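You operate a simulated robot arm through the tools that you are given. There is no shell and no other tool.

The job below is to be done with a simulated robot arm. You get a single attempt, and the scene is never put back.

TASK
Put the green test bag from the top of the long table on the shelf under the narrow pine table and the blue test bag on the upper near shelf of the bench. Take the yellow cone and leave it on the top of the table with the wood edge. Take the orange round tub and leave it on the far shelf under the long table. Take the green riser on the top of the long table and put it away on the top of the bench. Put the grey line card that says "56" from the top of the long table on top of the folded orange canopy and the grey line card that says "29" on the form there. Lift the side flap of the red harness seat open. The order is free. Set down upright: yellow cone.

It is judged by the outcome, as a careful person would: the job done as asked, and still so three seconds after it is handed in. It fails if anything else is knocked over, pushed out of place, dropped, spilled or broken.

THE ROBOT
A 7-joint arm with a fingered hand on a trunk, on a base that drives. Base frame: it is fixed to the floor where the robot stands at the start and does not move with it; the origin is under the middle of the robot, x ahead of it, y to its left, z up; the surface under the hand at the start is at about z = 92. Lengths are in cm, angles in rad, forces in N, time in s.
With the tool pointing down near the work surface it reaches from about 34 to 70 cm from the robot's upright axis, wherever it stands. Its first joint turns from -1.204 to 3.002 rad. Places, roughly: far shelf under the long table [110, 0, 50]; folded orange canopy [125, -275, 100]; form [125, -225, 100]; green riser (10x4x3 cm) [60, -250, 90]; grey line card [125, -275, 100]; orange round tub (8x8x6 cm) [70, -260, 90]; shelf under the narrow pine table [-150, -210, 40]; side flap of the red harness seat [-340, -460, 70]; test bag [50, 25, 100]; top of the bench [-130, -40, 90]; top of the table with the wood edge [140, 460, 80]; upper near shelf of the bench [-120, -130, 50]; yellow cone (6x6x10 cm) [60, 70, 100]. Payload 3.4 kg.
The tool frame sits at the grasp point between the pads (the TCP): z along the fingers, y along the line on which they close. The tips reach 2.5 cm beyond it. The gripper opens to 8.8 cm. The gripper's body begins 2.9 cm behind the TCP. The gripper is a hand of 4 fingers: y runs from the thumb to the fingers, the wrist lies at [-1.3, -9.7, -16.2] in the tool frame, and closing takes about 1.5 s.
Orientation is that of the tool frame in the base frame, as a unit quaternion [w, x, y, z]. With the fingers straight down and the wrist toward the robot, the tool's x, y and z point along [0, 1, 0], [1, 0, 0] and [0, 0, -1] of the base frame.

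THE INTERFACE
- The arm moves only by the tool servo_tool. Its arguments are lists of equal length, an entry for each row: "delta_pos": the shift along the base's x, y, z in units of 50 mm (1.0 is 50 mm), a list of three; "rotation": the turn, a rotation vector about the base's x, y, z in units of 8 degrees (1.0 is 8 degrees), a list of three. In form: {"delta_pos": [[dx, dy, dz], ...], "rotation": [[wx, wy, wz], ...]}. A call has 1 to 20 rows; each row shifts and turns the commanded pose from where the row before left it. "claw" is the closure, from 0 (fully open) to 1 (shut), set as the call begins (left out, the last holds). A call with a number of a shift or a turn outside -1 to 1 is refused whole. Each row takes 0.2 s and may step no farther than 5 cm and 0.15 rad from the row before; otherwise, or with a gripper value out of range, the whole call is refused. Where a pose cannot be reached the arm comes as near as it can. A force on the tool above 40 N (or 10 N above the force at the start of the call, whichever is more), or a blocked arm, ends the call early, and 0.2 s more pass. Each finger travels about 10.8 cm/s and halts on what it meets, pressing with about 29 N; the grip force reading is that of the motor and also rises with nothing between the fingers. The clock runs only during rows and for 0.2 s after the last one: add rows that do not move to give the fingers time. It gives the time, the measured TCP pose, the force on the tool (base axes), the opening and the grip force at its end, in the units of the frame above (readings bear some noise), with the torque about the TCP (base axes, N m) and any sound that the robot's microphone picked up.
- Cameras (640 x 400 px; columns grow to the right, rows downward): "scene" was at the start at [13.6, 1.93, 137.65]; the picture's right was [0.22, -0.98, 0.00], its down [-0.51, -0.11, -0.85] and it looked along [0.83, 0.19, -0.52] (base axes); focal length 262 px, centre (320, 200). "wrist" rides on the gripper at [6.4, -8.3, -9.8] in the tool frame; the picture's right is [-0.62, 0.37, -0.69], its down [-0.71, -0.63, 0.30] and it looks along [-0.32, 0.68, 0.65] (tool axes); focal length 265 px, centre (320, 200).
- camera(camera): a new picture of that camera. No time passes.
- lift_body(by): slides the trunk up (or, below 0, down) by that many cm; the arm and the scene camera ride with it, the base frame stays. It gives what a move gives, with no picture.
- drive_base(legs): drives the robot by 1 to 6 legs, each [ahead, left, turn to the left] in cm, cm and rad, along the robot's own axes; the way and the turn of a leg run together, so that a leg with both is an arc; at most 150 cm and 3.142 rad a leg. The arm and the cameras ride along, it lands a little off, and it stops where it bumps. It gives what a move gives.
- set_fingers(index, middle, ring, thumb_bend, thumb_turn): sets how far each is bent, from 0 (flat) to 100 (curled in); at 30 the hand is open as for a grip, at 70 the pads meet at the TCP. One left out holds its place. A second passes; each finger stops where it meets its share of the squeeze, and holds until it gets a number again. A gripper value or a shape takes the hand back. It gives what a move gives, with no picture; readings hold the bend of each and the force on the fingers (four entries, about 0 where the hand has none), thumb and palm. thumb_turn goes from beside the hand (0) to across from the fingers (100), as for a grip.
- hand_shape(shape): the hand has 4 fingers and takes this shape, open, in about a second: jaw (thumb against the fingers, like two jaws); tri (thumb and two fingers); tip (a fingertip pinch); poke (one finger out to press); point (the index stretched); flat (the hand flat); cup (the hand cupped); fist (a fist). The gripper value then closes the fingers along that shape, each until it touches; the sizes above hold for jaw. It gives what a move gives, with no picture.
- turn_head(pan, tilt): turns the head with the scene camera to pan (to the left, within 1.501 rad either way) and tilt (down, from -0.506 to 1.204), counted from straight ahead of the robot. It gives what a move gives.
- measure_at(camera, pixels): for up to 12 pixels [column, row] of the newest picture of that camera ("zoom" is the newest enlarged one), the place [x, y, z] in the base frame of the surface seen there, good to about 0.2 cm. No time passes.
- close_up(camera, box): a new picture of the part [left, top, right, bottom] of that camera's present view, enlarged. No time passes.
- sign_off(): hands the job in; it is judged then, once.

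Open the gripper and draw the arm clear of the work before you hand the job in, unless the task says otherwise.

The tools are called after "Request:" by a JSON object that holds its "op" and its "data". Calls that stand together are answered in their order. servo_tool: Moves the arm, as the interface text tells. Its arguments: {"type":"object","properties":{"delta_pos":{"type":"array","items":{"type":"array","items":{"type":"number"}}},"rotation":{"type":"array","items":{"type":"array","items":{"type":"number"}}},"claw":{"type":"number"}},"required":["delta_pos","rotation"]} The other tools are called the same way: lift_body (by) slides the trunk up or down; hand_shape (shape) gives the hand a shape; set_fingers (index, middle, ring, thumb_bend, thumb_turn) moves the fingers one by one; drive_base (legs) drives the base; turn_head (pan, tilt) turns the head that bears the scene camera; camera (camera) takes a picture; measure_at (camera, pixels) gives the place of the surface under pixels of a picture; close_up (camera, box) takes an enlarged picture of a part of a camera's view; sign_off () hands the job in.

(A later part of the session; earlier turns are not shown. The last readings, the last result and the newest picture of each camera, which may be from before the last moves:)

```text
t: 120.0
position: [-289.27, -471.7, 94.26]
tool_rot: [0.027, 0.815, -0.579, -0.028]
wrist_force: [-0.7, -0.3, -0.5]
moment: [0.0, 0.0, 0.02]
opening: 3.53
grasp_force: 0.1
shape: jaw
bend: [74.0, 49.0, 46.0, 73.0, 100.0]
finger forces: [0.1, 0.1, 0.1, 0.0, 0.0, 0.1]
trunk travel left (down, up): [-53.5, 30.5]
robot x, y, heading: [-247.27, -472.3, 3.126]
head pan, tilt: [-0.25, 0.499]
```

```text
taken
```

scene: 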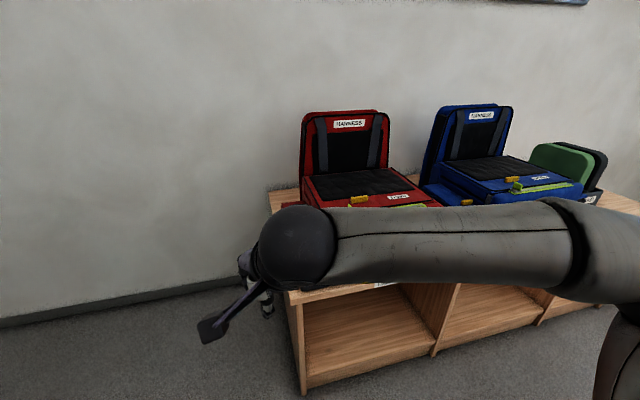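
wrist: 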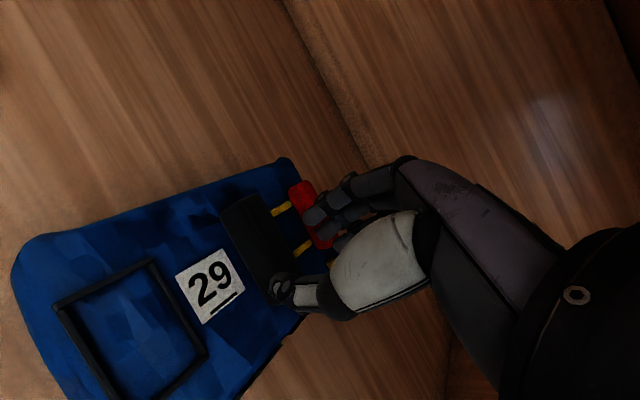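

My arm hides the seat. I raise the trunk and lower the hand relative to it to see the side of the red seat.

Request:
{"op": "lift_body", "data": {"by": 25}}

Request:
{"op": "servo_tool", "data": {"delta_pos": [[0.2, 0.4, -0.6], [0.2, 0.4, -0.6], [0.2, 0.4, -0.6], [0, 0.4, -0.6], [0, 0.4, -0.6], [0, 0.4, -0.6], [0, 0, 0]], "rotation": [[0, 0, 0], [0, 0, 0], [0, 0, 0], [0, 0, 0], [0, 0, 0], [0, 0, 0], [0, 0, 0]]}}

Request:
{"op": "turn_head", "data": {"pan": -0.35, "tilt": 0.65}}

Request:
{"op": "camera", "data": {"camera": "scene"}}

```text
t: 122.6
position: [-289.31, -471.63, 119.27]
tool_rot: [0.028, 0.815, -0.579, -0.028]
wrist_force: [0.0, -0.3, 0.2]
moment: [0.03, 0.0, 0.01]
opening: 3.49
grasp_force: 0.0
shape: jaw
bend: [74.0, 49.0, 46.0, 73.0, 100.0]
finger forces: [0.0, 0.0, 0.0, 0.1, 0.0, 0.1]
trunk travel left (down, up): [-78.5, 5.5]
robot x, y, heading: [-247.34, -472.5, 3.13]
head pan, tilt: [-0.25, 0.499]
```

```text
t: 124.2
position: [-287.36, -459.73, 101.52]
tool_rot: [0.028, 0.815, -0.578, -0.028]
wrist_force: [-0.5, 0.0, 0.1]
moment: [0.0, -0.03, -0.01]
opening: 3.48
grasp_force: 0.1
shape: jaw
bend: [74.0, 49.0, 46.0, 73.0, 100.0]
finger forces: [0.0, 0.0, 0.0, 0.0, 0.1, 0.0]
out of reach, approached as far as the arm can: row 5
trunk travel left (down, up): [-78.5, 5.5]
robot x, y, heading: [-247.58, -472.41, 3.127]
head pan, tilt: [-0.25, 0.499]
```

```text
t: 124.9
position: [-287.44, -459.58, 101.6]
tool_rot: [0.028, 0.815, -0.578, -0.029]
wrist_force: [-1.2, 0.0, 0.8]
moment: [-0.02, 0.01, 0.01]
opening: 3.49
grasp_force: 0.0
shape: jaw
bend: [74.0, 49.0, 46.0, 73.0, 100.0]
finger forces: [0.1, 0.0, 0.0, 0.0, 0.0, 0.0]
trunk travel left (down, up): [-78.5, 5.5]
robot x, y, heading: [-247.35, -472.31, 3.128]
head pan, tilt: [-0.351, 0.649]
```

```text
taken
```

scene: 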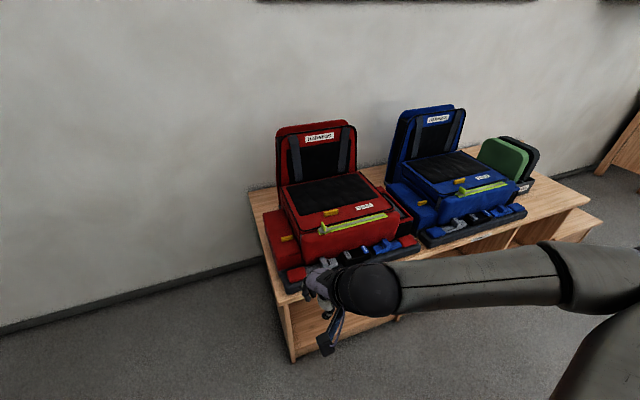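

Now the red seat is visible from above. I take a close-up of its left side pocket.

Request:
{"op": "close_up", "data": {"camera": "scene", "box": [240, 110, 440, 300]}}

```text
2.11 times, centred on (340, 205) of scene
```

zoom: 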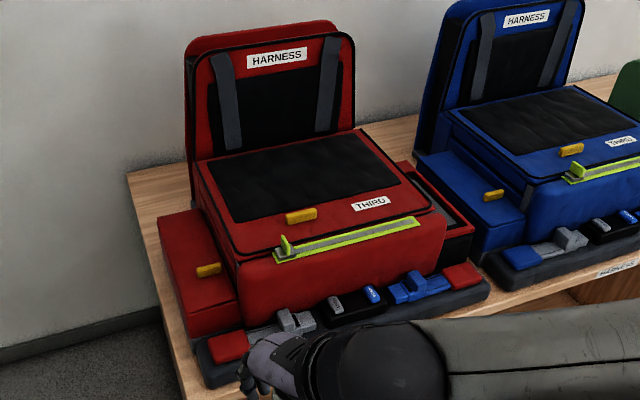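

The left side pod's lid has a yellow tab at (208, 270) in the zoom. I measure the pod's lid corners, the tab and neighbours.

Request:
{"op": "measure_at", "data": {"camera": "zoom", "pixels": [[165, 222], [197, 212], [183, 308], [236, 298], [200, 271], [208, 268], [218, 266], [208, 276], [190, 260], [225, 250], [205, 320], [200, 230]]}}

Request:
{"op": "measure_at", "data": {"camera": "zoom", "pixels": [[300, 212], [238, 262], [215, 225], [185, 330], [230, 345], [435, 205], [470, 240], [180, 280], [150, 250], [130, 190], [195, 385], [345, 250]]}}

```text
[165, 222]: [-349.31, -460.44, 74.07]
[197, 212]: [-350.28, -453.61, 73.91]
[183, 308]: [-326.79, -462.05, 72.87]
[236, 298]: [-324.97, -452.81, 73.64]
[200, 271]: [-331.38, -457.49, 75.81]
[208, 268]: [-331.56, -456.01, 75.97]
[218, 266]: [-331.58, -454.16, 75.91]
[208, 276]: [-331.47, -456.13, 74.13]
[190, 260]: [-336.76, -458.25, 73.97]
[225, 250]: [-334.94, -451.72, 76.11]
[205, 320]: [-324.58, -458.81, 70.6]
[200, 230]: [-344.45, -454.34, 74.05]
```

```text
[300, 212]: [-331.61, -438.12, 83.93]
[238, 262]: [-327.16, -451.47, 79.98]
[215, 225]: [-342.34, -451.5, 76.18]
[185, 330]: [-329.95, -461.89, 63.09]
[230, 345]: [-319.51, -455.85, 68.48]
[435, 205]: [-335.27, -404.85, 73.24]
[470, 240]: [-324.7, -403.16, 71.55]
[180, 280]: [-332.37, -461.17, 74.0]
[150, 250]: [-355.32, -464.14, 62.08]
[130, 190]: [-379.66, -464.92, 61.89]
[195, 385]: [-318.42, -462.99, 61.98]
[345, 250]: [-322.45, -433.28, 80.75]
```

The left pod's lid is at z≈74 (x −350…−326, y −462…−452) with an upright tab at (−331.5, −456), so it seems hinged at the back. I drive in so the tab is in reach, with the hand kept high.

Request:
{"op": "drive_base", "data": {"legs": [[27, -9, 0]]}}

Request:
{"op": "turn_head", "data": {"pan": 0.1, "tilt": 0.85}}

Request:
{"op": "camera", "data": {"camera": "scene"}}

Request:
{"op": "camera", "data": {"camera": "wrist"}}

```text
t: 126.9
position: [-314.2, -450.1, 101.37]
tool_rot: [0.028, 0.815, -0.578, -0.029]
wrist_force: [0.4, -0.1, -0.1]
moment: [-0.03, 0.01, 0.02]
opening: 3.52
grasp_force: 0.1
shape: jaw
bend: [74.0, 49.0, 46.0, 73.0, 100.0]
finger forces: [0.0, 0.0, 0.1, 0.1, 0.1, 0.1]
trunk travel left (down, up): [-78.5, 5.5]
robot x, y, heading: [-274.1, -462.93, 3.122]
head pan, tilt: [-0.351, 0.649]
```

```text
t: 127.8
position: [-314.09, -450.2, 101.44]
tool_rot: [0.028, 0.815, -0.578, -0.028]
wrist_force: [-0.2, 0.5, -0.2]
moment: [0.02, -0.02, 0.01]
opening: 3.52
grasp_force: 0.1
shape: jaw
bend: [74.0, 49.0, 46.0, 73.0, 100.0]
finger forces: [0.1, 0.1, 0.0, 0.0, 0.0, 0.0]
trunk travel left (down, up): [-78.5, 5.5]
robot x, y, heading: [-274.2, -462.87, 3.128]
head pan, tilt: [0.099, 0.85]
```

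```text
taken
```

scene: 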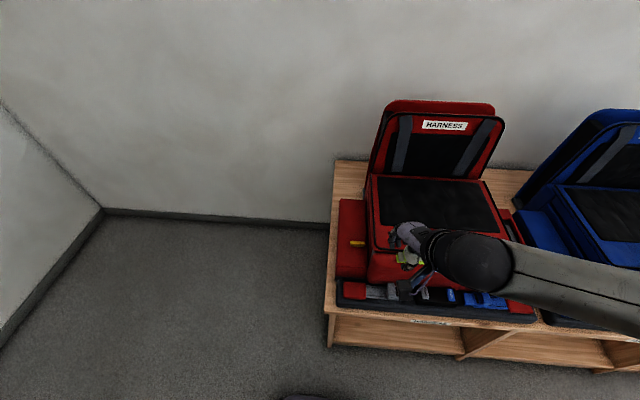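

```text
taken
```

wrist: 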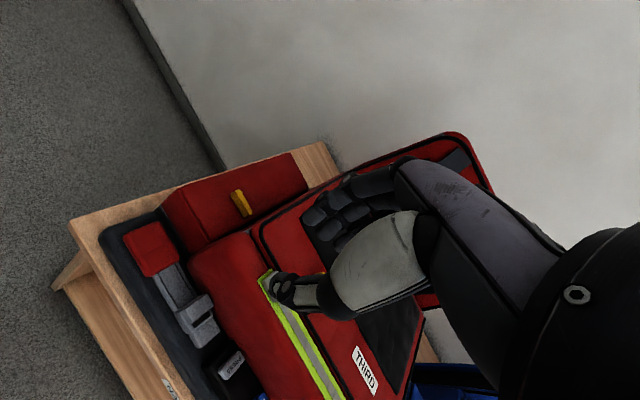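

The hand is over the seat and needs levelling to straight-down natural yaw. I move it above the tab at z≈95 with the claw a bit open.

Request:
{"op": "servo_tool", "data": {"delta_pos": [[-0.696, -0.264, -0.25], [-0.696, -0.264, -0.25], [-0.696, -0.264, -0.25], [-0.696, -0.264, -0.25], [-0.696, -0.264, -0.25], [0, 0, 0]], "rotation": [[0, -0.116, -0.484], [0, -0.116, -0.484], [0, -0.116, -0.484], [0, -0.116, -0.484], [0, -0.116, -0.484], [0, 0, 0]]}}

Request:
{"op": "camera", "data": {"camera": "scene"}}

Request:
{"op": "camera", "data": {"camera": "wrist"}}

```text
t: 129.2
position: [-331.68, -456.74, 95.19]
tool_rot: [0.0, -0.706, 0.708, 0.0]
wrist_force: [0.7, 0.1, -0.1]
moment: [0.01, 0.02, 0.01]
opening: 3.52
grasp_force: 0.0
shape: jaw
bend: [74.0, 49.0, 46.0, 73.0, 100.0]
finger forces: [0.1, 0.1, 0.1, 0.1, 0.0, 0.0]
trunk travel left (down, up): [-78.5, 5.5]
robot x, y, heading: [-274.39, -463.01, 3.136]
head pan, tilt: [0.099, 0.85]
```

```text
taken
```

scene: 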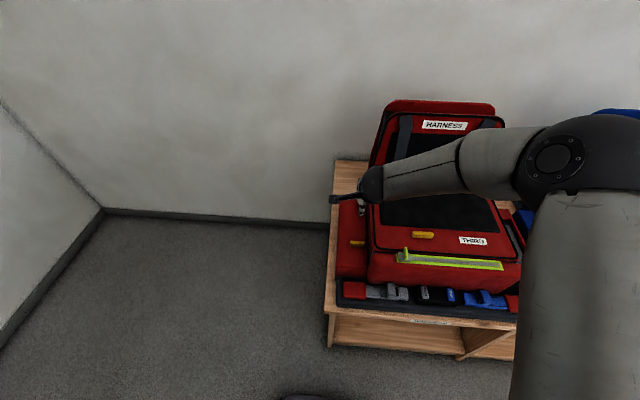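

```text
taken
```

wrist: 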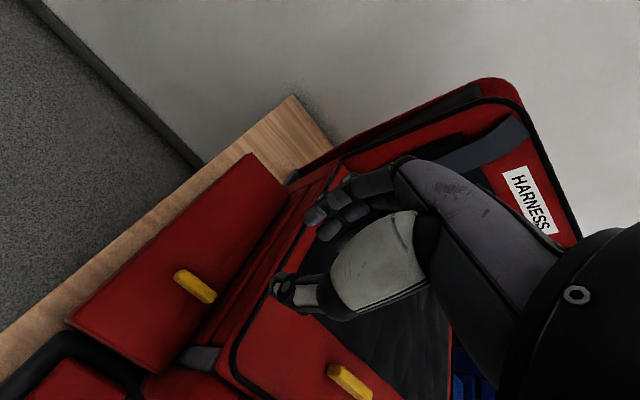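

The wrist view shows the tab at (195, 286) on the pod lid. I measure the tab and lid edges from here.

Request:
{"op": "measure_at", "data": {"camera": "wrist", "pixels": [[182, 277], [195, 285], [210, 296], [195, 292], [250, 160], [283, 187], [78, 318], [150, 365], [200, 230], [205, 345], [235, 250], [160, 320]]}}

Request:
{"op": "close_up", "data": {"camera": "wrist", "box": [60, 130, 320, 390]}}

```text
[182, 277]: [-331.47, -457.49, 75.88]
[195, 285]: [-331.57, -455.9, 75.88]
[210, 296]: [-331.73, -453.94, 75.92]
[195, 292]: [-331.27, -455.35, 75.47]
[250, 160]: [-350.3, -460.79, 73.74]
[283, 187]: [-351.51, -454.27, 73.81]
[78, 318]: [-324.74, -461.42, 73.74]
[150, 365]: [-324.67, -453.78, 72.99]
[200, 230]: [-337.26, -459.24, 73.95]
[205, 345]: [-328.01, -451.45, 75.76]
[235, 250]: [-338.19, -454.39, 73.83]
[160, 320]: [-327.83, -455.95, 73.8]
```

```text
1.54 times, centred on (190, 260) of wrist
```

zoom: 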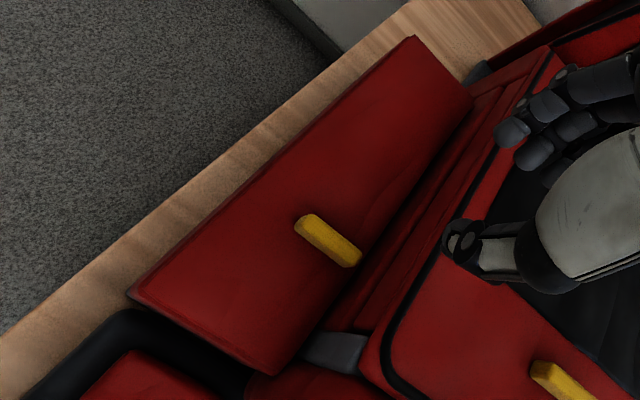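

The tab is centred at (−331.6, −455.8) with its top at z 75.9 and reaches the lid's inner edge, so I'm unsure of the hinge. I descend over it, offset to y=−457 to clear the seat body, and will test-lift slightly.

Request:
{"op": "servo_tool", "data": {"delta_pos": [[0, -0.02, -0.6], [0, -0.02, -0.6], [0, 0, -0.6], [0, 0, -0.6], [0, 0, -0.5], [0, 0, 0]], "rotation": [[0, 0, 0], [0, 0, 0], [0, 0, 0], [0, 0, 0], [0, 0, 0], [0, 0, 0]]}}

Request:
{"op": "camera", "data": {"camera": "wrist"}}

Request:
{"op": "close_up", "data": {"camera": "scene", "box": [310, 90, 530, 340]}}

```text
t: 130.6
position: [-331.48, -457.05, 80.73]
tool_rot: [0.0, -0.706, 0.708, 0.0]
wrist_force: [0.5, -0.4, 0.7]
moment: [-0.02, 0.01, 0.03]
opening: 3.51
grasp_force: 0.0
shape: jaw
bend: [74.0, 49.0, 46.0, 73.0, 100.0]
finger forces: [0.0, 0.0, 0.0, 0.1, 0.0, 0.0]
trunk travel left (down, up): [-78.5, 5.5]
robot x, y, heading: [-274.53, -463.15, 3.131]
head pan, tilt: [0.099, 0.85]
```

```text
taken
```

wrist: 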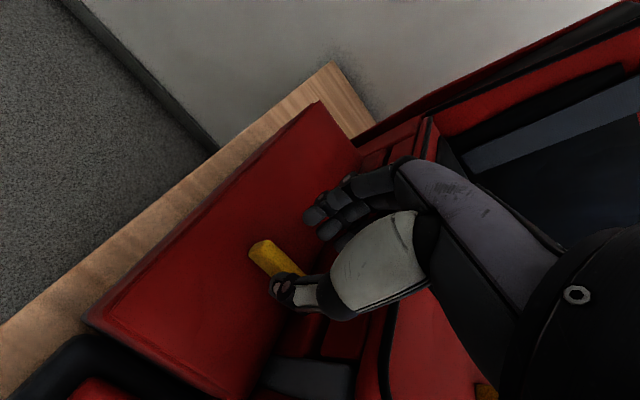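

```text
1.60 times, centred on (420, 215) of scene
```

zoom: 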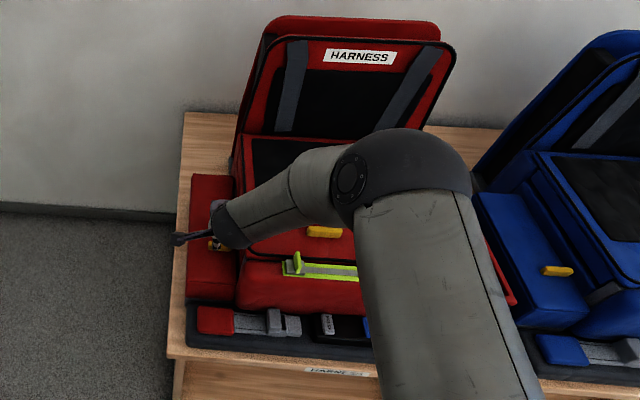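

The thumb tip is beside the tab at (285, 290). I lower the last 3.7 cm in small steps.

Request:
{"op": "servo_tool", "data": {"delta_pos": [[0, 0, -0.25], [0, 0, -0.25], [0, 0, -0.2], [0, 0, 0]], "rotation": [[0, 0, 0], [0, 0, 0], [0, 0, 0], [0, 0, 0]]}}

Request:
{"op": "camera", "data": {"camera": "wrist"}}

```text
t: 131.6
position: [-331.52, -457.09, 77.32]
tool_rot: [0.0, -0.707, 0.707, 0.0]
wrist_force: [0.2, -0.8, 0.5]
moment: [-0.03, 0.0, 0.02]
opening: 3.52
grasp_force: 0.1
shape: jaw
bend: [74.0, 49.0, 46.0, 73.0, 100.0]
finger forces: [0.0, 0.0, 0.0, 0.0, 0.1, 0.1]
trunk travel left (down, up): [-78.5, 5.5]
robot x, y, heading: [-274.26, -463.12, 3.123]
head pan, tilt: [0.099, 0.85]
```

```text
taken
```

wrist: 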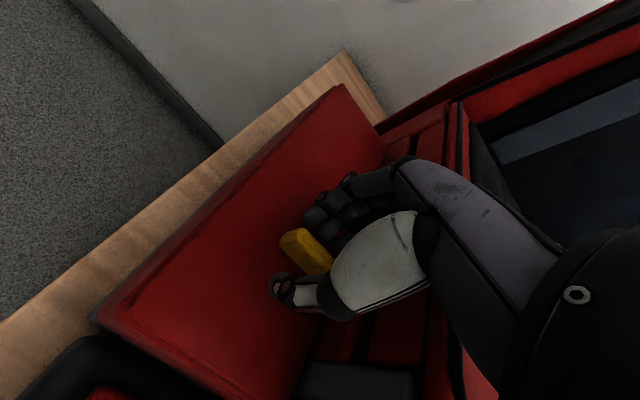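

The tab lies between thumb and fingers at (305, 252). I close on it.

Request:
{"op": "servo_tool", "data": {"delta_pos": [[0, 0, -0.05], [0, 0, 0], [0, 0, 0], [0, 0, 0], [0, 0, 0], [0, 0, 0], [0, 0, 0]], "rotation": [[0, 0, 0], [0, 0, 0], [0, 0, 0], [0, 0, 0], [0, 0, 0], [0, 0, 0], [0, 0, 0]], "claw": 1.0}}

Request:
{"op": "camera", "data": {"camera": "wrist"}}

```text
t: 133.2
position: [-331.54, -456.93, 76.91]
tool_rot: [0.001, -0.707, 0.707, 0.0]
wrist_force: [-1.6, -0.2, 2.1]
moment: [0.03, 0.1, 0.07]
opening: 0.83
grasp_force: 28.9
shape: jaw
bend: [73.0, 61.0, 59.0, 72.0, 100.0]
finger forces: [15.0, 8.0, 3.9, 0.0, 25.1, 0.0]
trunk travel left (down, up): [-78.5, 5.5]
robot x, y, heading: [-274.5, -462.96, 3.134]
head pan, tilt: [0.099, 0.85]
```

```text
taken
```

wrist: 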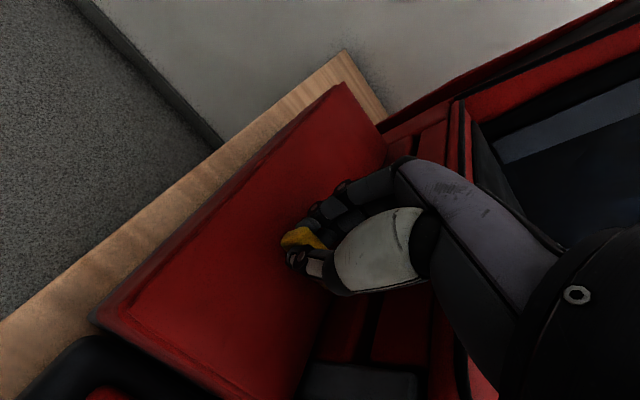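

The tab is pinched (0.83 cm, 29 N). I test by lifting 1.2 cm and see which edge of the lid rises.

Request:
{"op": "servo_tool", "data": {"delta_pos": [[0, 0, 0.08], [0, 0, 0.08], [0, 0, 0.08], [0, 0, 0]], "rotation": [[0, 0, 0], [0, 0, 0], [0, 0, 0], [0, 0, 0]]}}

Request:
{"op": "camera", "data": {"camera": "wrist"}}

Request:
{"op": "measure_at", "data": {"camera": "wrist", "pixels": [[340, 95], [375, 135], [130, 320], [240, 390], [200, 270], [260, 330], [280, 170], [110, 310]]}}

```text
t: 134.2
position: [-331.46, -457.25, 78.09]
tool_rot: [0.004, -0.707, 0.707, -0.001]
wrist_force: [-0.8, -11.6, -12.2]
moment: [-0.03, 0.06, 0.22]
opening: 0.84
grasp_force: 28.8
shape: jaw
bend: [73.0, 61.0, 59.0, 71.0, 100.0]
finger forces: [12.6, 8.4, 3.9, 0.1, 23.9, 0.1]
trunk travel left (down, up): [-78.5, 5.5]
robot x, y, heading: [-274.07, -462.97, 3.129]
head pan, tilt: [0.099, 0.85]
```

```text
taken
```

wrist: 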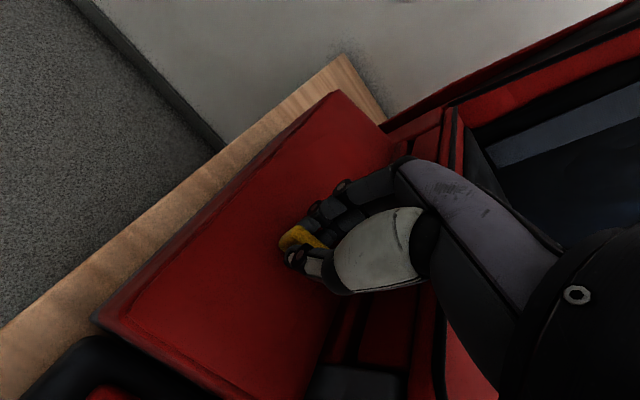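

```text
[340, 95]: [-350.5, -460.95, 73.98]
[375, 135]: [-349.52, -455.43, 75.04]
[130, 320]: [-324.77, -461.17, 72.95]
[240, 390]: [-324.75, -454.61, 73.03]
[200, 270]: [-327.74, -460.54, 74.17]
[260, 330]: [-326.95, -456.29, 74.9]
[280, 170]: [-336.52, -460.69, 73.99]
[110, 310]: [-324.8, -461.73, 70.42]
```

The inner edge (y≈−455) rose while the outer edge stayed, so the lid hinges along its left edge (y≈−461.5). I set it back down, release, and rise to test how far the hand can roll about x.

Request:
{"op": "servo_tool", "data": {"delta_pos": [[0, 0, -0.08], [0, 0, -0.08], [0, 0, -0.06], [0, 0, 0]], "rotation": [[0, 0, 0], [0, 0, 0], [0, 0, 0], [0, 0, 0]]}}

Request:
{"op": "servo_tool", "data": {"delta_pos": [[0, 0, 0], [0, 0, 0], [0, 0, 0], [0, 0, 0], [0, 0, 0.4], [0, 0, 0.6], [0, 0, 0.8], [0, 0, 0.9], [0, 0, 0.9], [0, 0, 0.9], [0, 0, 0]], "rotation": [[0, 0, 0], [0, 0, 0], [0, 0, 0], [0, 0, 0], [0, 0, 0], [0, 0, 0], [0, 0, 0], [0, 0, 0], [0, 0, 0], [0, 0, 0], [0, 0, 0]], "claw": 0.5}}

Request:
{"op": "camera", "data": {"camera": "wrist"}}

```text
t: 135.2
position: [-331.56, -456.92, 77.05]
tool_rot: [0.001, -0.707, 0.707, 0.001]
wrist_force: [2.2, -5.0, -1.7]
moment: [-0.15, 0.0, 0.17]
opening: 0.84
grasp_force: 29.3
shape: jaw
bend: [73.0, 61.0, 60.0, 71.0, 100.0]
finger forces: [14.2, 7.9, 3.5, 0.0, 27.7, 0.0]
trunk travel left (down, up): [-78.5, 5.5]
robot x, y, heading: [-274.09, -462.72, 3.131]
head pan, tilt: [0.099, 0.85]
```

```text
t: 137.6
position: [-331.66, -457.09, 99.53]
tool_rot: [0.001, -0.707, 0.707, 0.0]
wrist_force: [-1.1, 0.3, -0.2]
moment: [0.03, 0.0, -0.01]
opening: 4.37
grasp_force: 0.1
shape: jaw
bend: [74.0, 45.0, 41.0, 70.0, 100.0]
finger forces: [0.0, 0.0, 0.1, 0.0, 0.0, 0.0]
trunk travel left (down, up): [-78.5, 5.5]
robot x, y, heading: [-273.99, -462.93, 3.127]
head pan, tilt: [0.099, 0.85]
```

```text
taken
```

wrist: 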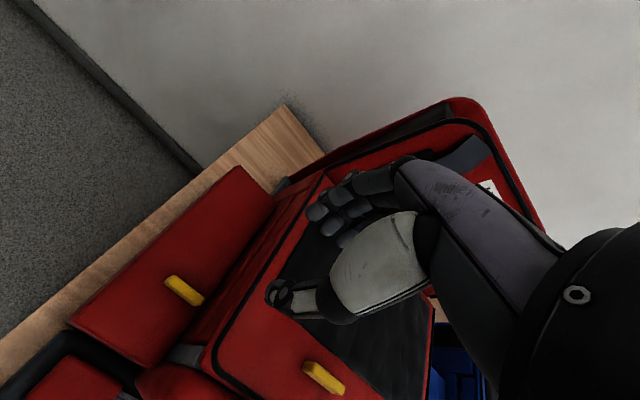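

The lid is closed again and undisturbed. I test rolling the hand about +x at this height, shifting to y≈−467.

Request:
{"op": "servo_tool", "data": {"delta_pos": [[0, -0.2, 0], [0, -0.2, 0], [0, -0.2, 0], [0, -0.2, 0], [0, -0.2, 0], [0, -0.2, 0], [0, -0.2, 0], [0, -0.2, 0], [0, 0, 0]], "rotation": [[0.95, 0, 0], [0.95, 0, 0], [0.95, 0, 0], [0.95, 0, 0], [0.95, 0, 0], [0.95, 0, 0], [0.95, 0, 0], [0.95, 0, 0], [0, 0, 0]]}}

Request:
{"op": "camera", "data": {"camera": "scene"}}

```text
t: 139.6
position: [-330.65, -464.53, 98.72]
tool_rot: [0.344, -0.623, 0.635, 0.3]
wrist_force: [0.4, -1.5, 0.1]
moment: [-0.03, 0.01, 0.02]
opening: 4.37
grasp_force: 0.1
shape: jaw
bend: [74.0, 45.0, 41.0, 70.0, 100.0]
finger forces: [0.0, 0.1, 0.0, 0.0, 0.0, 0.1]
out of reach, approached as far as the arm can: row 2
trunk travel left (down, up): [-78.5, 5.5]
robot x, y, heading: [-274.09, -462.91, 3.127]
head pan, tilt: [0.099, 0.85]
```

```text
taken
```

scene: 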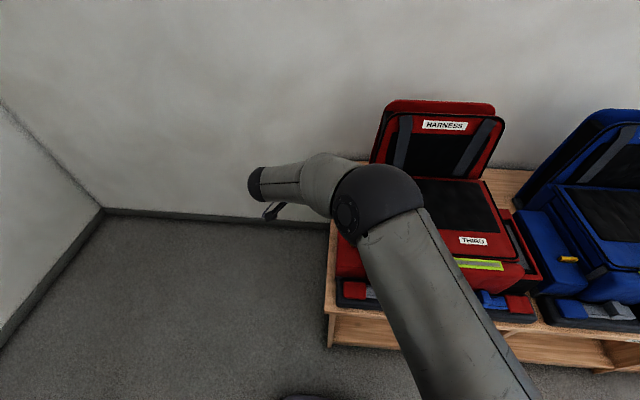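

The hand rolled about 54° so far. I measure the elbow height and continue the roll test.

Request:
{"op": "measure_at", "data": {"camera": "scene", "pixels": [[375, 190], [400, 215], [350, 220], [430, 290], [300, 175], [255, 180]]}}

Request:
{"op": "servo_tool", "data": {"delta_pos": [[0, -0.1, 0], [0, -0.1, 0], [0, 0, 0], [0, 0, 0], [0, 0, 0], [0, 0, 0]], "rotation": [[0.95, 0, 0], [0.95, 0, 0], [0.95, 0, 0], [0.95, 0, 0], [0.9, 0, 0], [0, 0, 0]]}}

Request:
{"op": "camera", "data": {"camera": "scene"}}

```text
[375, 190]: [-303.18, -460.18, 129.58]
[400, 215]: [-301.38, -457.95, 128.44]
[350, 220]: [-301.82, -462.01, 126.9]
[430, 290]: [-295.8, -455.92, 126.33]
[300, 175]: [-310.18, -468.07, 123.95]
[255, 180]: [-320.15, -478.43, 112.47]
```

```text
t: 141.0
position: [-330.47, -465.37, 98.74]
tool_rot: [0.529, -0.48, 0.503, 0.487]
wrist_force: [0.2, -0.2, 0.4]
moment: [0.01, 0.0, -0.01]
opening: 4.39
grasp_force: 0.1
shape: jaw
bend: [74.0, 45.0, 41.0, 70.0, 100.0]
finger forces: [0.0, 0.0, 0.0, 0.0, 0.0, 0.0]
trunk travel left (down, up): [-78.5, 5.5]
robot x, y, heading: [-274.25, -462.99, 3.128]
head pan, tilt: [0.099, 0.85]
```

```text
taken
```

scene: 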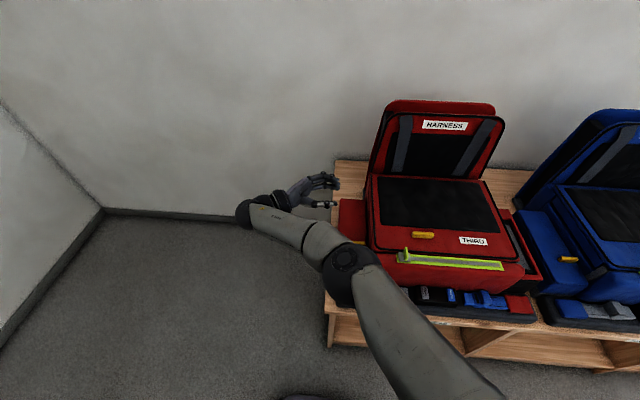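

The hand can roll fully to about 92° with the elbow high above the seat, so I can carry the lid through its arc. I roll back to straight-down above the tab.

Request:
{"op": "servo_tool", "data": {"delta_pos": [[0, 0.14, 0], [0, 0.14, 0], [0, 0.14, 0], [0, 0.14, 0], [0, 0.14, 0], [0, 0.14, 0], [0, 0.14, 0], [0, 0.14, 0], [0, 0.14, 0], [0, 0.14, 0], [0, 0.14, 0], [0, 0.14, 0], [0, 0, 0]], "rotation": [[-0.96, 0, 0], [-0.96, 0, 0], [-0.96, 0, 0], [-0.96, 0, 0], [-0.96, 0, 0], [-0.96, 0, 0], [-0.96, 0, 0], [-0.96, 0, 0], [-0.96, 0, 0], [-0.96, 0, 0], [-0.96, 0, 0], [-0.94, 0, 0], [0, 0, 0]]}}

Request:
{"op": "lift_body", "data": {"by": -14}}

Request:
{"op": "camera", "data": {"camera": "wrist"}}

```text
t: 143.8
position: [-330.45, -457.3, 98.95]
tool_rot: [-0.021, 0.712, -0.701, 0.025]
wrist_force: [-0.9, -0.6, -0.1]
moment: [0.0, -0.03, 0.01]
opening: 4.37
grasp_force: 0.1
shape: jaw
bend: [74.0, 45.0, 41.0, 70.0, 100.0]
finger forces: [0.0, 0.0, 0.0, 0.0, 0.0, 0.0]
trunk travel left (down, up): [-78.5, 5.5]
robot x, y, heading: [-274.37, -462.84, 3.127]
head pan, tilt: [0.099, 0.85]
```

```text
t: 145.4
position: [-330.43, -457.21, 84.92]
tool_rot: [-0.021, 0.713, -0.7, 0.023]
wrist_force: [0.5, 0.2, -0.9]
moment: [0.02, -0.02, -0.01]
opening: 4.36
grasp_force: 0.1
shape: jaw
bend: [74.0, 45.0, 41.0, 70.0, 100.0]
finger forces: [0.0, 0.1, 0.0, 0.0, 0.1, 0.1]
trunk travel left (down, up): [-64.5, 19.5]
robot x, y, heading: [-274.14, -463.36, 3.133]
head pan, tilt: [0.099, 0.85]
```

```text
taken
```

wrist: 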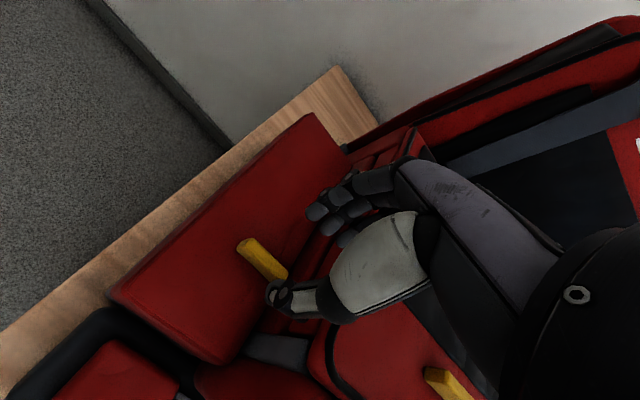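

I correct the small orientation error and descend to the tab again.

Request:
{"op": "servo_tool", "data": {"delta_pos": [[-0.055, 0.01, -0.3], [-0.055, 0.01, -0.3], [-0.055, 0.01, -0.35], [-0.055, 0.01, -0.35], [0, 0, -0.2], [0, 0, 0]], "rotation": [[0.005, 0.11, -0.033], [0.005, 0.11, -0.033], [0.005, 0.11, -0.033], [0.005, 0.11, -0.033], [0, 0, 0], [0, 0, 0]], "claw": 0.55}}

Request:
{"op": "camera", "data": {"camera": "wrist"}}

```text
t: 146.8
position: [-331.69, -456.9, 77.31]
tool_rot: [0.0, -0.707, 0.707, 0.001]
wrist_force: [0.0, 0.5, -0.2]
moment: [0.02, 0.01, -0.03]
opening: 4.0
grasp_force: 0.1
shape: jaw
bend: [74.0, 46.0, 43.0, 71.0, 100.0]
finger forces: [0.0, 0.0, 0.0, 0.0, 0.0, 0.0]
trunk travel left (down, up): [-64.5, 19.5]
robot x, y, heading: [-274.13, -462.72, 3.126]
head pan, tilt: [0.099, 0.85]
```

```text
taken
```

wrist: 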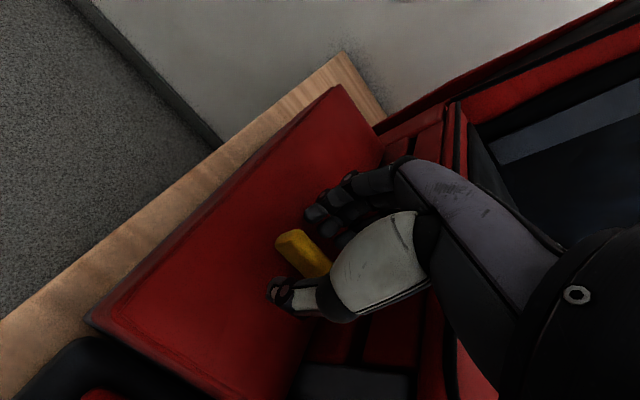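

The tab is between the fingers again. I close, then follow the hinge arc for the first ~24°.

Request:
{"op": "servo_tool", "data": {"delta_pos": [[0, 0, -0.05], [0, 0, 0], [0, 0, 0], [0, 0, 0], [0, 0, 0], [0, 0, 0], [0, 0, 0], [0, 0, 0]], "rotation": [[0, 0, 0], [0, 0, 0], [0, 0, 0], [0, 0, 0], [0, 0, 0], [0, 0, 0], [0, 0, 0], [0, 0, 0]], "claw": 1.0}}

Request:
{"op": "servo_tool", "data": {"delta_pos": [[0, -0.053, 0.066], [0, -0.0616, 0.058], [0, -0.069, 0.049], [0, 0, 0]], "rotation": [[1, 0, 0], [1, 0, 0], [1, 0, 0], [0, 0, 0]]}}

Request:
{"op": "camera", "data": {"camera": "wrist"}}

```text
t: 148.6
position: [-331.6, -456.88, 77.14]
tool_rot: [0.0, -0.707, 0.707, 0.0]
wrist_force: [-0.5, 1.3, 2.0]
moment: [0.03, 0.03, 0.07]
opening: 0.8
grasp_force: 29.2
shape: jaw
bend: [73.0, 62.0, 61.0, 73.0, 100.0]
finger forces: [14.7, 7.8, 3.7, 0.0, 25.5, 0.0]
trunk travel left (down, up): [-64.5, 19.5]
robot x, y, heading: [-274.11, -463.0, 3.127]
head pan, tilt: [0.099, 0.85]
```

```text
t: 149.6
position: [-331.61, -458.1, 77.95]
tool_rot: [-0.148, 0.692, -0.691, -0.146]
wrist_force: [-2.8, -7.1, -0.5]
moment: [-0.3, 0.03, 0.13]
opening: 0.8
grasp_force: 28.7
shape: jaw
bend: [73.0, 62.0, 62.0, 73.0, 100.0]
finger forces: [18.0, 7.5, 3.7, 0.1, 25.9, 0.0]
trunk travel left (down, up): [-64.5, 19.5]
robot x, y, heading: [-274.2, -463.23, 3.127]
head pan, tilt: [0.099, 0.85]
```

```text
taken
```

wrist: 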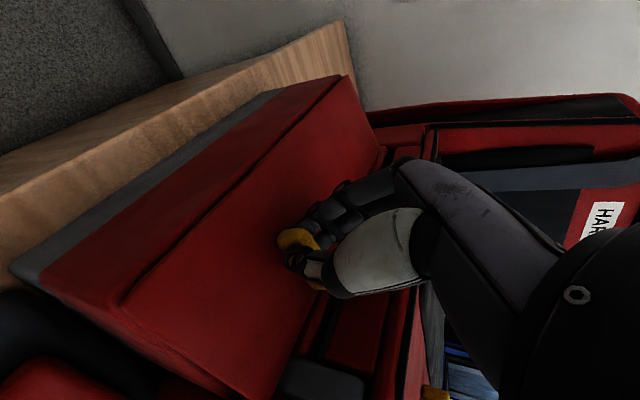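

The lid has begun to open. I measure its slope to refine the hinge estimate before continuing.

Request:
{"op": "measure_at", "data": {"camera": "wrist", "pixels": [[130, 295], [250, 370], [200, 270], [260, 330], [345, 90], [370, 145], [250, 190], [350, 130], [170, 330], [330, 85]]}}

```text
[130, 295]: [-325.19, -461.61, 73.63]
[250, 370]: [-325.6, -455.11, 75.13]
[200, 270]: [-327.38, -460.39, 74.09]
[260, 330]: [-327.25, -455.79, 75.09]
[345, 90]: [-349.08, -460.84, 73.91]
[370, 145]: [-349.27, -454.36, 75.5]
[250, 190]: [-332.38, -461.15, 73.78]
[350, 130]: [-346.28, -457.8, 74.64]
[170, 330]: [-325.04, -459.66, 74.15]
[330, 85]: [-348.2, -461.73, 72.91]
```

The lid is at about 13° while the hand rolled 24°; the hinge resists somewhat. I wait a moment to see if it settles.

Request:
{"op": "servo_tool", "data": {"delta_pos": [[0, 0, 0], [0, 0, 0], [0, 0, 0], [0, 0, 0]], "rotation": [[0, 0, 0], [0, 0, 0], [0, 0, 0], [0, 0, 0]]}}

```text
t: 150.6
position: [-331.61, -458.04, 77.87]
tool_rot: [-0.147, 0.692, -0.692, -0.146]
wrist_force: [-3.7, -8.1, -0.1]
moment: [-0.33, 0.03, 0.13]
opening: 0.81
grasp_force: 29.1
shape: jaw
bend: [73.0, 62.0, 62.0, 73.0, 100.0]
finger forces: [18.2, 7.6, 3.8, 0.1, 25.9, 0.0]
trunk travel left (down, up): [-64.5, 19.5]
robot x, y, heading: [-274.13, -462.93, 3.127]
head pan, tilt: [0.099, 0.85]
```

It holds steady without tracking fully, so something may be limiting it. I look at the scene picture for contact.

Request:
{"op": "camera", "data": {"camera": "scene"}}

Request:
{"op": "close_up", "data": {"camera": "scene", "box": [290, 120, 500, 320]}}

```text
taken
```

scene: 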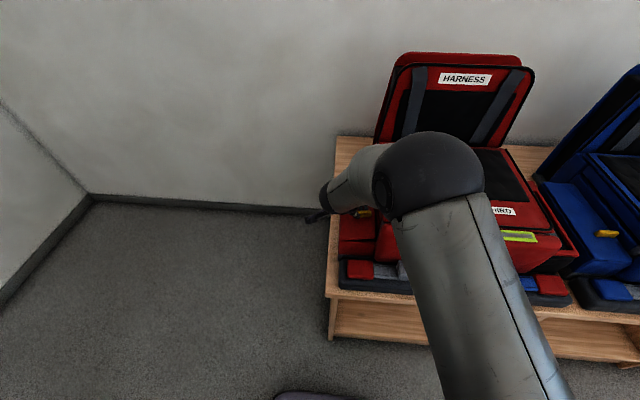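

```text
2.00 times, centred on (395, 220) of scene
```

zoom: 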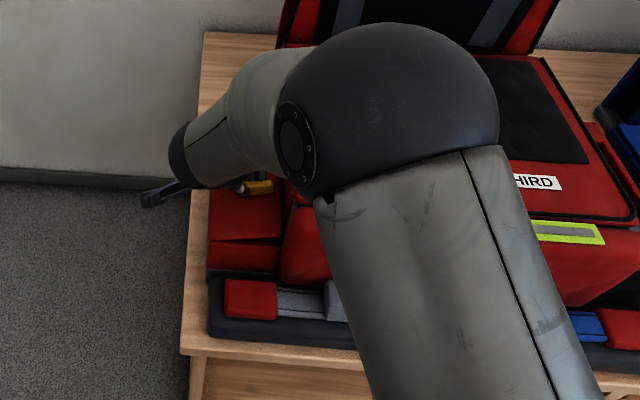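

Nothing else seems to touch. I command a further small move along the arc without extra roll and watch the response.

Request:
{"op": "servo_tool", "data": {"delta_pos": [[0, -0.04, 0.1], [0, -0.04, 0.1], [0, 0, 0]], "rotation": [[0, 0, 0], [0, 0, 0], [0, 0, 0]]}}

Request:
{"op": "camera", "data": {"camera": "wrist"}}

Request:
{"op": "measure_at", "data": {"camera": "wrist", "pixels": [[130, 295], [250, 370], [200, 270], [260, 330], [345, 90], [370, 145], [350, 130]]}}

```text
t: 151.4
position: [-331.62, -458.57, 78.76]
tool_rot: [-0.149, 0.692, -0.691, -0.146]
wrist_force: [-0.8, -12.3, -12.7]
moment: [-0.26, -0.13, 0.25]
opening: 0.8
grasp_force: 29.6
shape: jaw
bend: [73.0, 63.0, 61.0, 73.0, 100.0]
finger forces: [14.5, 7.2, 4.5, 0.0, 25.6, 0.0]
trunk travel left (down, up): [-64.5, 19.5]
robot x, y, heading: [-273.86, -463.05, 3.131]
head pan, tilt: [0.099, 0.85]
```

```text
taken
```

wrist: 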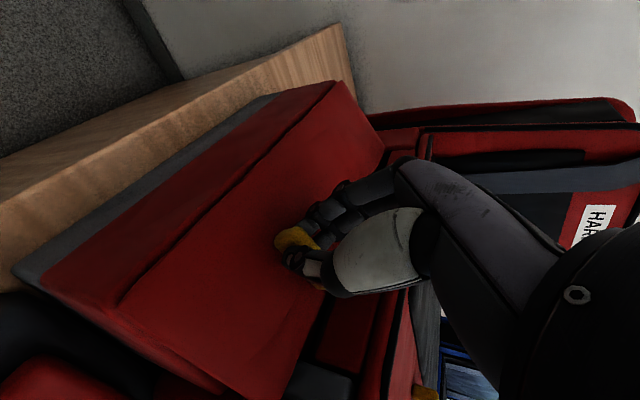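

```text
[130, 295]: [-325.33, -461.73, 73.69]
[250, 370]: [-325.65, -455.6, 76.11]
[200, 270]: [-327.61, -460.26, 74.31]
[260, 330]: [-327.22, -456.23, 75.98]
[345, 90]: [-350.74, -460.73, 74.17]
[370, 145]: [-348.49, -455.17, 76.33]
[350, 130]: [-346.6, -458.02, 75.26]
```

The lid now follows at about 22°. I continue along the arc with matching roll in steps.

Request:
{"op": "servo_tool", "data": {"delta_pos": [[0, -0.15, 0.082], [0, -0.16, 0.06], [0, -0.167, 0.037], [0, 0, 0]], "rotation": [[0.9, 0, 0], [0.9, 0, 0], [0.9, 0, 0], [0, 0, 0]]}}

Request:
{"op": "camera", "data": {"camera": "wrist"}}

```text
t: 152.4
position: [-331.58, -460.72, 79.47]
tool_rot: [-0.277, 0.652, -0.65, -0.274]
wrist_force: [0.5, -3.7, -12.8]
moment: [-0.18, -0.14, 0.18]
opening: 0.76
grasp_force: 29.5
shape: jaw
bend: [73.0, 63.0, 61.0, 73.0, 100.0]
finger forces: [14.2, 7.9, 4.0, 0.1, 26.2, 0.0]
trunk travel left (down, up): [-64.5, 19.5]
robot x, y, heading: [-274.11, -462.99, 3.128]
head pan, tilt: [0.099, 0.85]
```

```text
taken
```

wrist: 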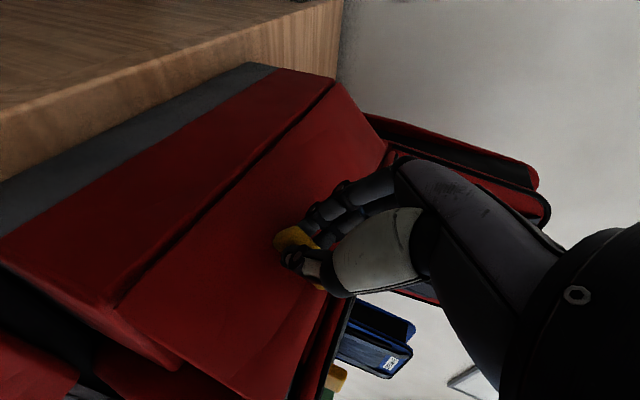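

Lid about 44° open. I continue with three more steps.

Request:
{"op": "servo_tool", "data": {"delta_pos": [[0, -0.17, 0.02], [0, -0.171, -0.004], [0, -0.17, -0.026], [0, 0, 0]], "rotation": [[1, 0, 0], [1, 0, 0], [1, 0, 0], [0, 0, 0]]}}

Request:
{"op": "servo_tool", "data": {"delta_pos": [[0, -0.165, -0.05], [0, -0.155, -0.072], [0, -0.145, -0.094], [0, 0, 0]], "rotation": [[1, 0, 0], [1, 0, 0], [1, 0, 0], [0, 0, 0]]}}

Request:
{"op": "camera", "data": {"camera": "wrist"}}

Request:
{"op": "camera", "data": {"camera": "scene"}}

```text
t: 153.4
position: [-331.67, -463.35, 79.4]
tool_rot: [-0.406, 0.582, -0.58, -0.401]
wrist_force: [2.8, 1.1, -20.4]
moment: [-0.28, -0.25, 0.08]
opening: 0.77
grasp_force: 29.2
shape: jaw
bend: [73.0, 63.0, 62.0, 73.0, 100.0]
finger forces: [13.3, 7.3, 3.5, 0.0, 26.9, 0.0]
trunk travel left (down, up): [-64.5, 19.5]
robot x, y, heading: [-274.03, -463.11, 3.13]
head pan, tilt: [0.099, 0.85]
```

```text
t: 154.4
position: [-330.92, -464.27, 78.78]
tool_rot: [0.516, -0.489, 0.481, 0.513]
wrist_force: [-21.9, -0.5, -22.2]
moment: [-0.54, -0.47, 0.53]
opening: 0.9
grasp_force: 29.0
shape: jaw
bend: [72.0, 58.0, 56.0, 73.0, 100.0]
finger forces: [22.8, 12.9, 5.2, 0.1, 19.5, 0.0]
out of reach, approached as far as the arm can: row 3
trunk travel left (down, up): [-64.5, 19.5]
robot x, y, heading: [-274.28, -462.85, 3.129]
head pan, tilt: [0.099, 0.85]
```

```text
taken
```

wrist: 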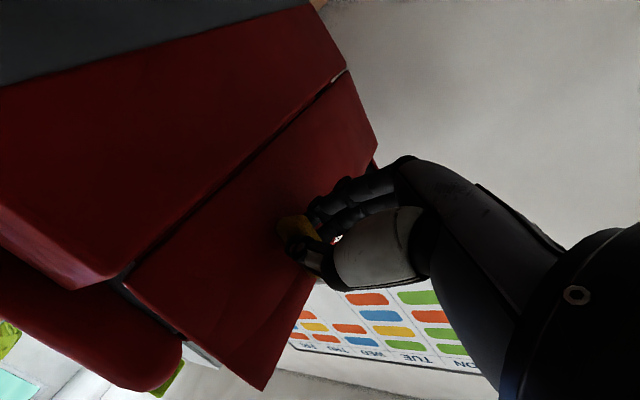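

```text
taken
```

scene: 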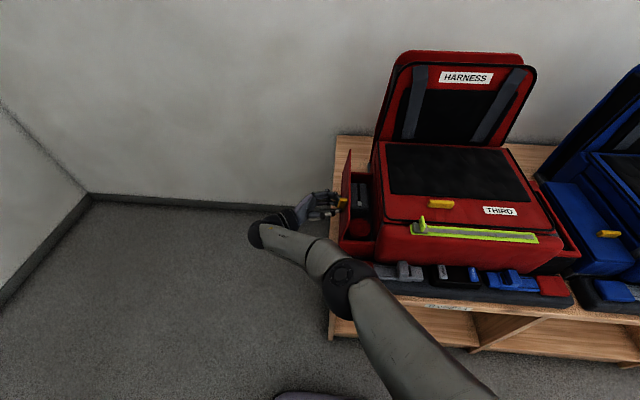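

The lid is about 80° open (seen edge-on at (355, 190)). I ease the x drift and pull further outward and down without more roll.

Request:
{"op": "servo_tool", "data": {"delta_pos": [[-0.06, -0.06, -0.05], [-0.06, -0.08, -0.05], [0, 0, 0]], "rotation": [[0, 0, 0], [0, 0, 0], [0, 0, 0]]}}

Request:
{"op": "close_up", "data": {"camera": "scene", "box": [240, 130, 440, 300]}}

```text
t: 155.2
position: [-331.14, -464.22, 78.77]
tool_rot: [0.515, -0.488, 0.482, 0.514]
wrist_force: [-21.6, -0.4, -24.7]
moment: [-0.61, -0.47, 0.57]
opening: 0.9
grasp_force: 28.6
shape: jaw
bend: [72.0, 58.0, 56.0, 73.0, 100.0]
finger forces: [22.8, 13.2, 5.3, 0.0, 19.2, 0.0]
out of reach, approached as far as the arm can: row 1, 2
trunk travel left (down, up): [-64.5, 19.5]
robot x, y, heading: [-274.35, -462.63, 3.13]
head pan, tilt: [0.099, 0.85]
```

```text
2.35 times, centred on (340, 215) of scene
```

zoom: 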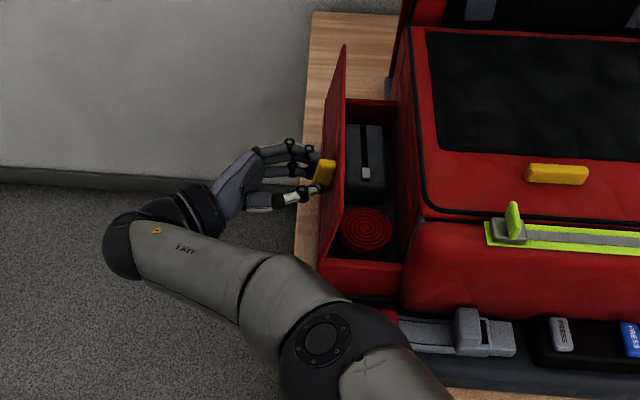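

The lid stands near vertical, exposing the pod's contents, but my arm is at its limit. I measure the lid's edge to know its angle.

Request:
{"op": "measure_at", "data": {"camera": "zoom", "pixels": [[344, 55], [343, 80], [330, 120], [325, 180], [322, 240], [340, 200], [347, 105], [325, 260], [335, 150], [328, 150], [310, 250]]}}

```text
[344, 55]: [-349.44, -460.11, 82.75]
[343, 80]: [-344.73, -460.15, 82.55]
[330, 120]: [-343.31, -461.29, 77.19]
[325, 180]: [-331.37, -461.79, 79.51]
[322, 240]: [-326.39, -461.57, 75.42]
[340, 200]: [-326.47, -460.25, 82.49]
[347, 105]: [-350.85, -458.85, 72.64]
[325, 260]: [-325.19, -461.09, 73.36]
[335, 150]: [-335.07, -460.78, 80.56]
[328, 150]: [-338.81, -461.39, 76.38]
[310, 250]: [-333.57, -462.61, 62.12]
```

The lid is at about 79°. I nudge the base 1.5 cm left and the trunk down 0.8 cm to carry the tab past vertical.

Request:
{"op": "drive_base", "data": {"legs": [[0, 1.5, 0]]}}

Request:
{"op": "lift_body", "data": {"by": -0.8}}

Request:
{"op": "close_up", "data": {"camera": "scene", "box": [240, 130, 440, 300]}}

```text
t: 156.0
position: [-331.12, -465.49, 78.71]
tool_rot: [0.517, -0.488, 0.482, 0.512]
wrist_force: [-16.7, 13.0, -31.5]
moment: [-0.53, -0.56, 0.31]
opening: 0.87
grasp_force: 29.0
shape: jaw
bend: [72.0, 58.0, 54.0, 74.0, 100.0]
finger forces: [17.9, 12.8, 4.3, 0.0, 18.3, 0.1]
trunk travel left (down, up): [-64.5, 19.5]
robot x, y, heading: [-273.9, -464.37, 3.133]
head pan, tilt: [0.099, 0.85]
```

```text
t: 156.6
position: [-330.9, -465.65, 78.38]
tool_rot: [0.516, -0.486, 0.483, 0.514]
wrist_force: [-24.2, 1.1, -0.6]
moment: [0.13, -0.18, 0.6]
opening: 0.86
grasp_force: 28.6
shape: jaw
bend: [72.0, 57.0, 52.0, 74.0, 100.0]
finger forces: [22.2, 14.7, 4.6, 0.0, 17.6, 0.0]
trunk travel left (down, up): [-63.7, 20.3]
robot x, y, heading: [-274.07, -464.3, 3.126]
head pan, tilt: [0.099, 0.85]
```

```text
2.35 times, centred on (340, 215) of scene
```

zoom: 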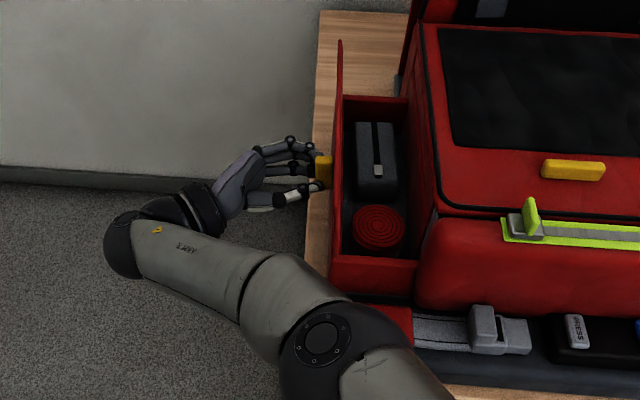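

The lid is now near vertical. I repeat the nudge with a little more descent.

Request:
{"op": "lift_body", "data": {"by": -0.5}}

Request:
{"op": "drive_base", "data": {"legs": [[-0.3, 1.5, 0]]}}

Request:
{"op": "lift_body", "data": {"by": -0.8}}

Request:
{"op": "close_up", "data": {"camera": "scene", "box": [240, 130, 440, 300]}}

```text
t: 157.1
position: [-330.72, -465.84, 78.02]
tool_rot: [0.514, -0.485, 0.483, 0.517]
wrist_force: [-27.2, -5.6, 13.7]
moment: [0.49, 0.0, 0.74]
opening: 0.91
grasp_force: 28.8
shape: jaw
bend: [50.0, 56.0, 50.0, 75.0, 100.0]
finger forces: [23.5, 16.0, 4.6, 0.0, 16.0, 0.0]
trunk travel left (down, up): [-63.2, 20.8]
robot x, y, heading: [-274.14, -464.07, 3.135]
head pan, tilt: [0.099, 0.85]
```

```text
t: 157.9
position: [-330.57, -466.47, 77.89]
tool_rot: [0.516, -0.484, 0.486, 0.512]
wrist_force: [-28.7, 24.6, 12.0]
moment: [0.19, 0.1, 0.16]
opening: 0.82
grasp_force: 29.2
shape: jaw
bend: [49.0, 55.0, 47.0, 79.0, 100.0]
finger forces: [22.0, 14.5, 4.0, 0.1, 12.2, 0.1]
trunk travel left (down, up): [-63.2, 20.8]
robot x, y, heading: [-273.94, -465.75, 3.135]
head pan, tilt: [0.099, 0.85]
```

```text
t: 158.4
position: [-330.58, -466.45, 77.57]
tool_rot: [0.515, -0.479, 0.489, 0.516]
wrist_force: [-25.8, 11.6, 27.1]
moment: [0.55, 0.36, 0.31]
opening: 0.8
grasp_force: 29.2
shape: jaw
bend: [49.0, 55.0, 48.0, 78.0, 100.0]
finger forces: [21.0, 14.6, 4.3, 0.0, 22.4, 0.0]
trunk travel left (down, up): [-62.4, 21.6]
robot x, y, heading: [-274.07, -466.17, 3.128]
head pan, tilt: [0.099, 0.85]
```

```text
2.35 times, centred on (340, 215) of scene
```

zoom: 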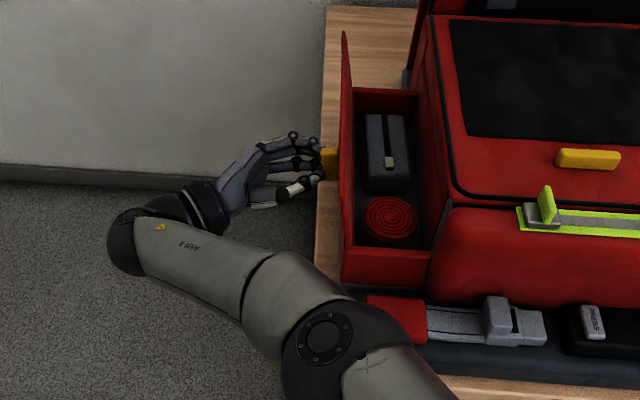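

Forces are building (24 N), perhaps the lid's stop. I measure the lid angle again.

Request:
{"op": "measure_at", "data": {"camera": "zoom", "pixels": [[344, 40], [345, 60], [350, 150], [345, 240], [348, 200], [341, 200], [341, 240], [355, 95], [352, 120], [343, 150], [340, 265]]}}

```text
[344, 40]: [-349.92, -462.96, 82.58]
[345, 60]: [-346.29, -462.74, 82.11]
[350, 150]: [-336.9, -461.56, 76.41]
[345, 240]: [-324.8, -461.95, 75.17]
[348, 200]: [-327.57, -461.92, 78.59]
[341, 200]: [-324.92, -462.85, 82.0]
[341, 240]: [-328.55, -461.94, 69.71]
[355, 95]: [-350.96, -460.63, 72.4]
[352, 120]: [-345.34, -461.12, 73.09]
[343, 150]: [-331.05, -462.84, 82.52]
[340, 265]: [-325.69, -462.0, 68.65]
```

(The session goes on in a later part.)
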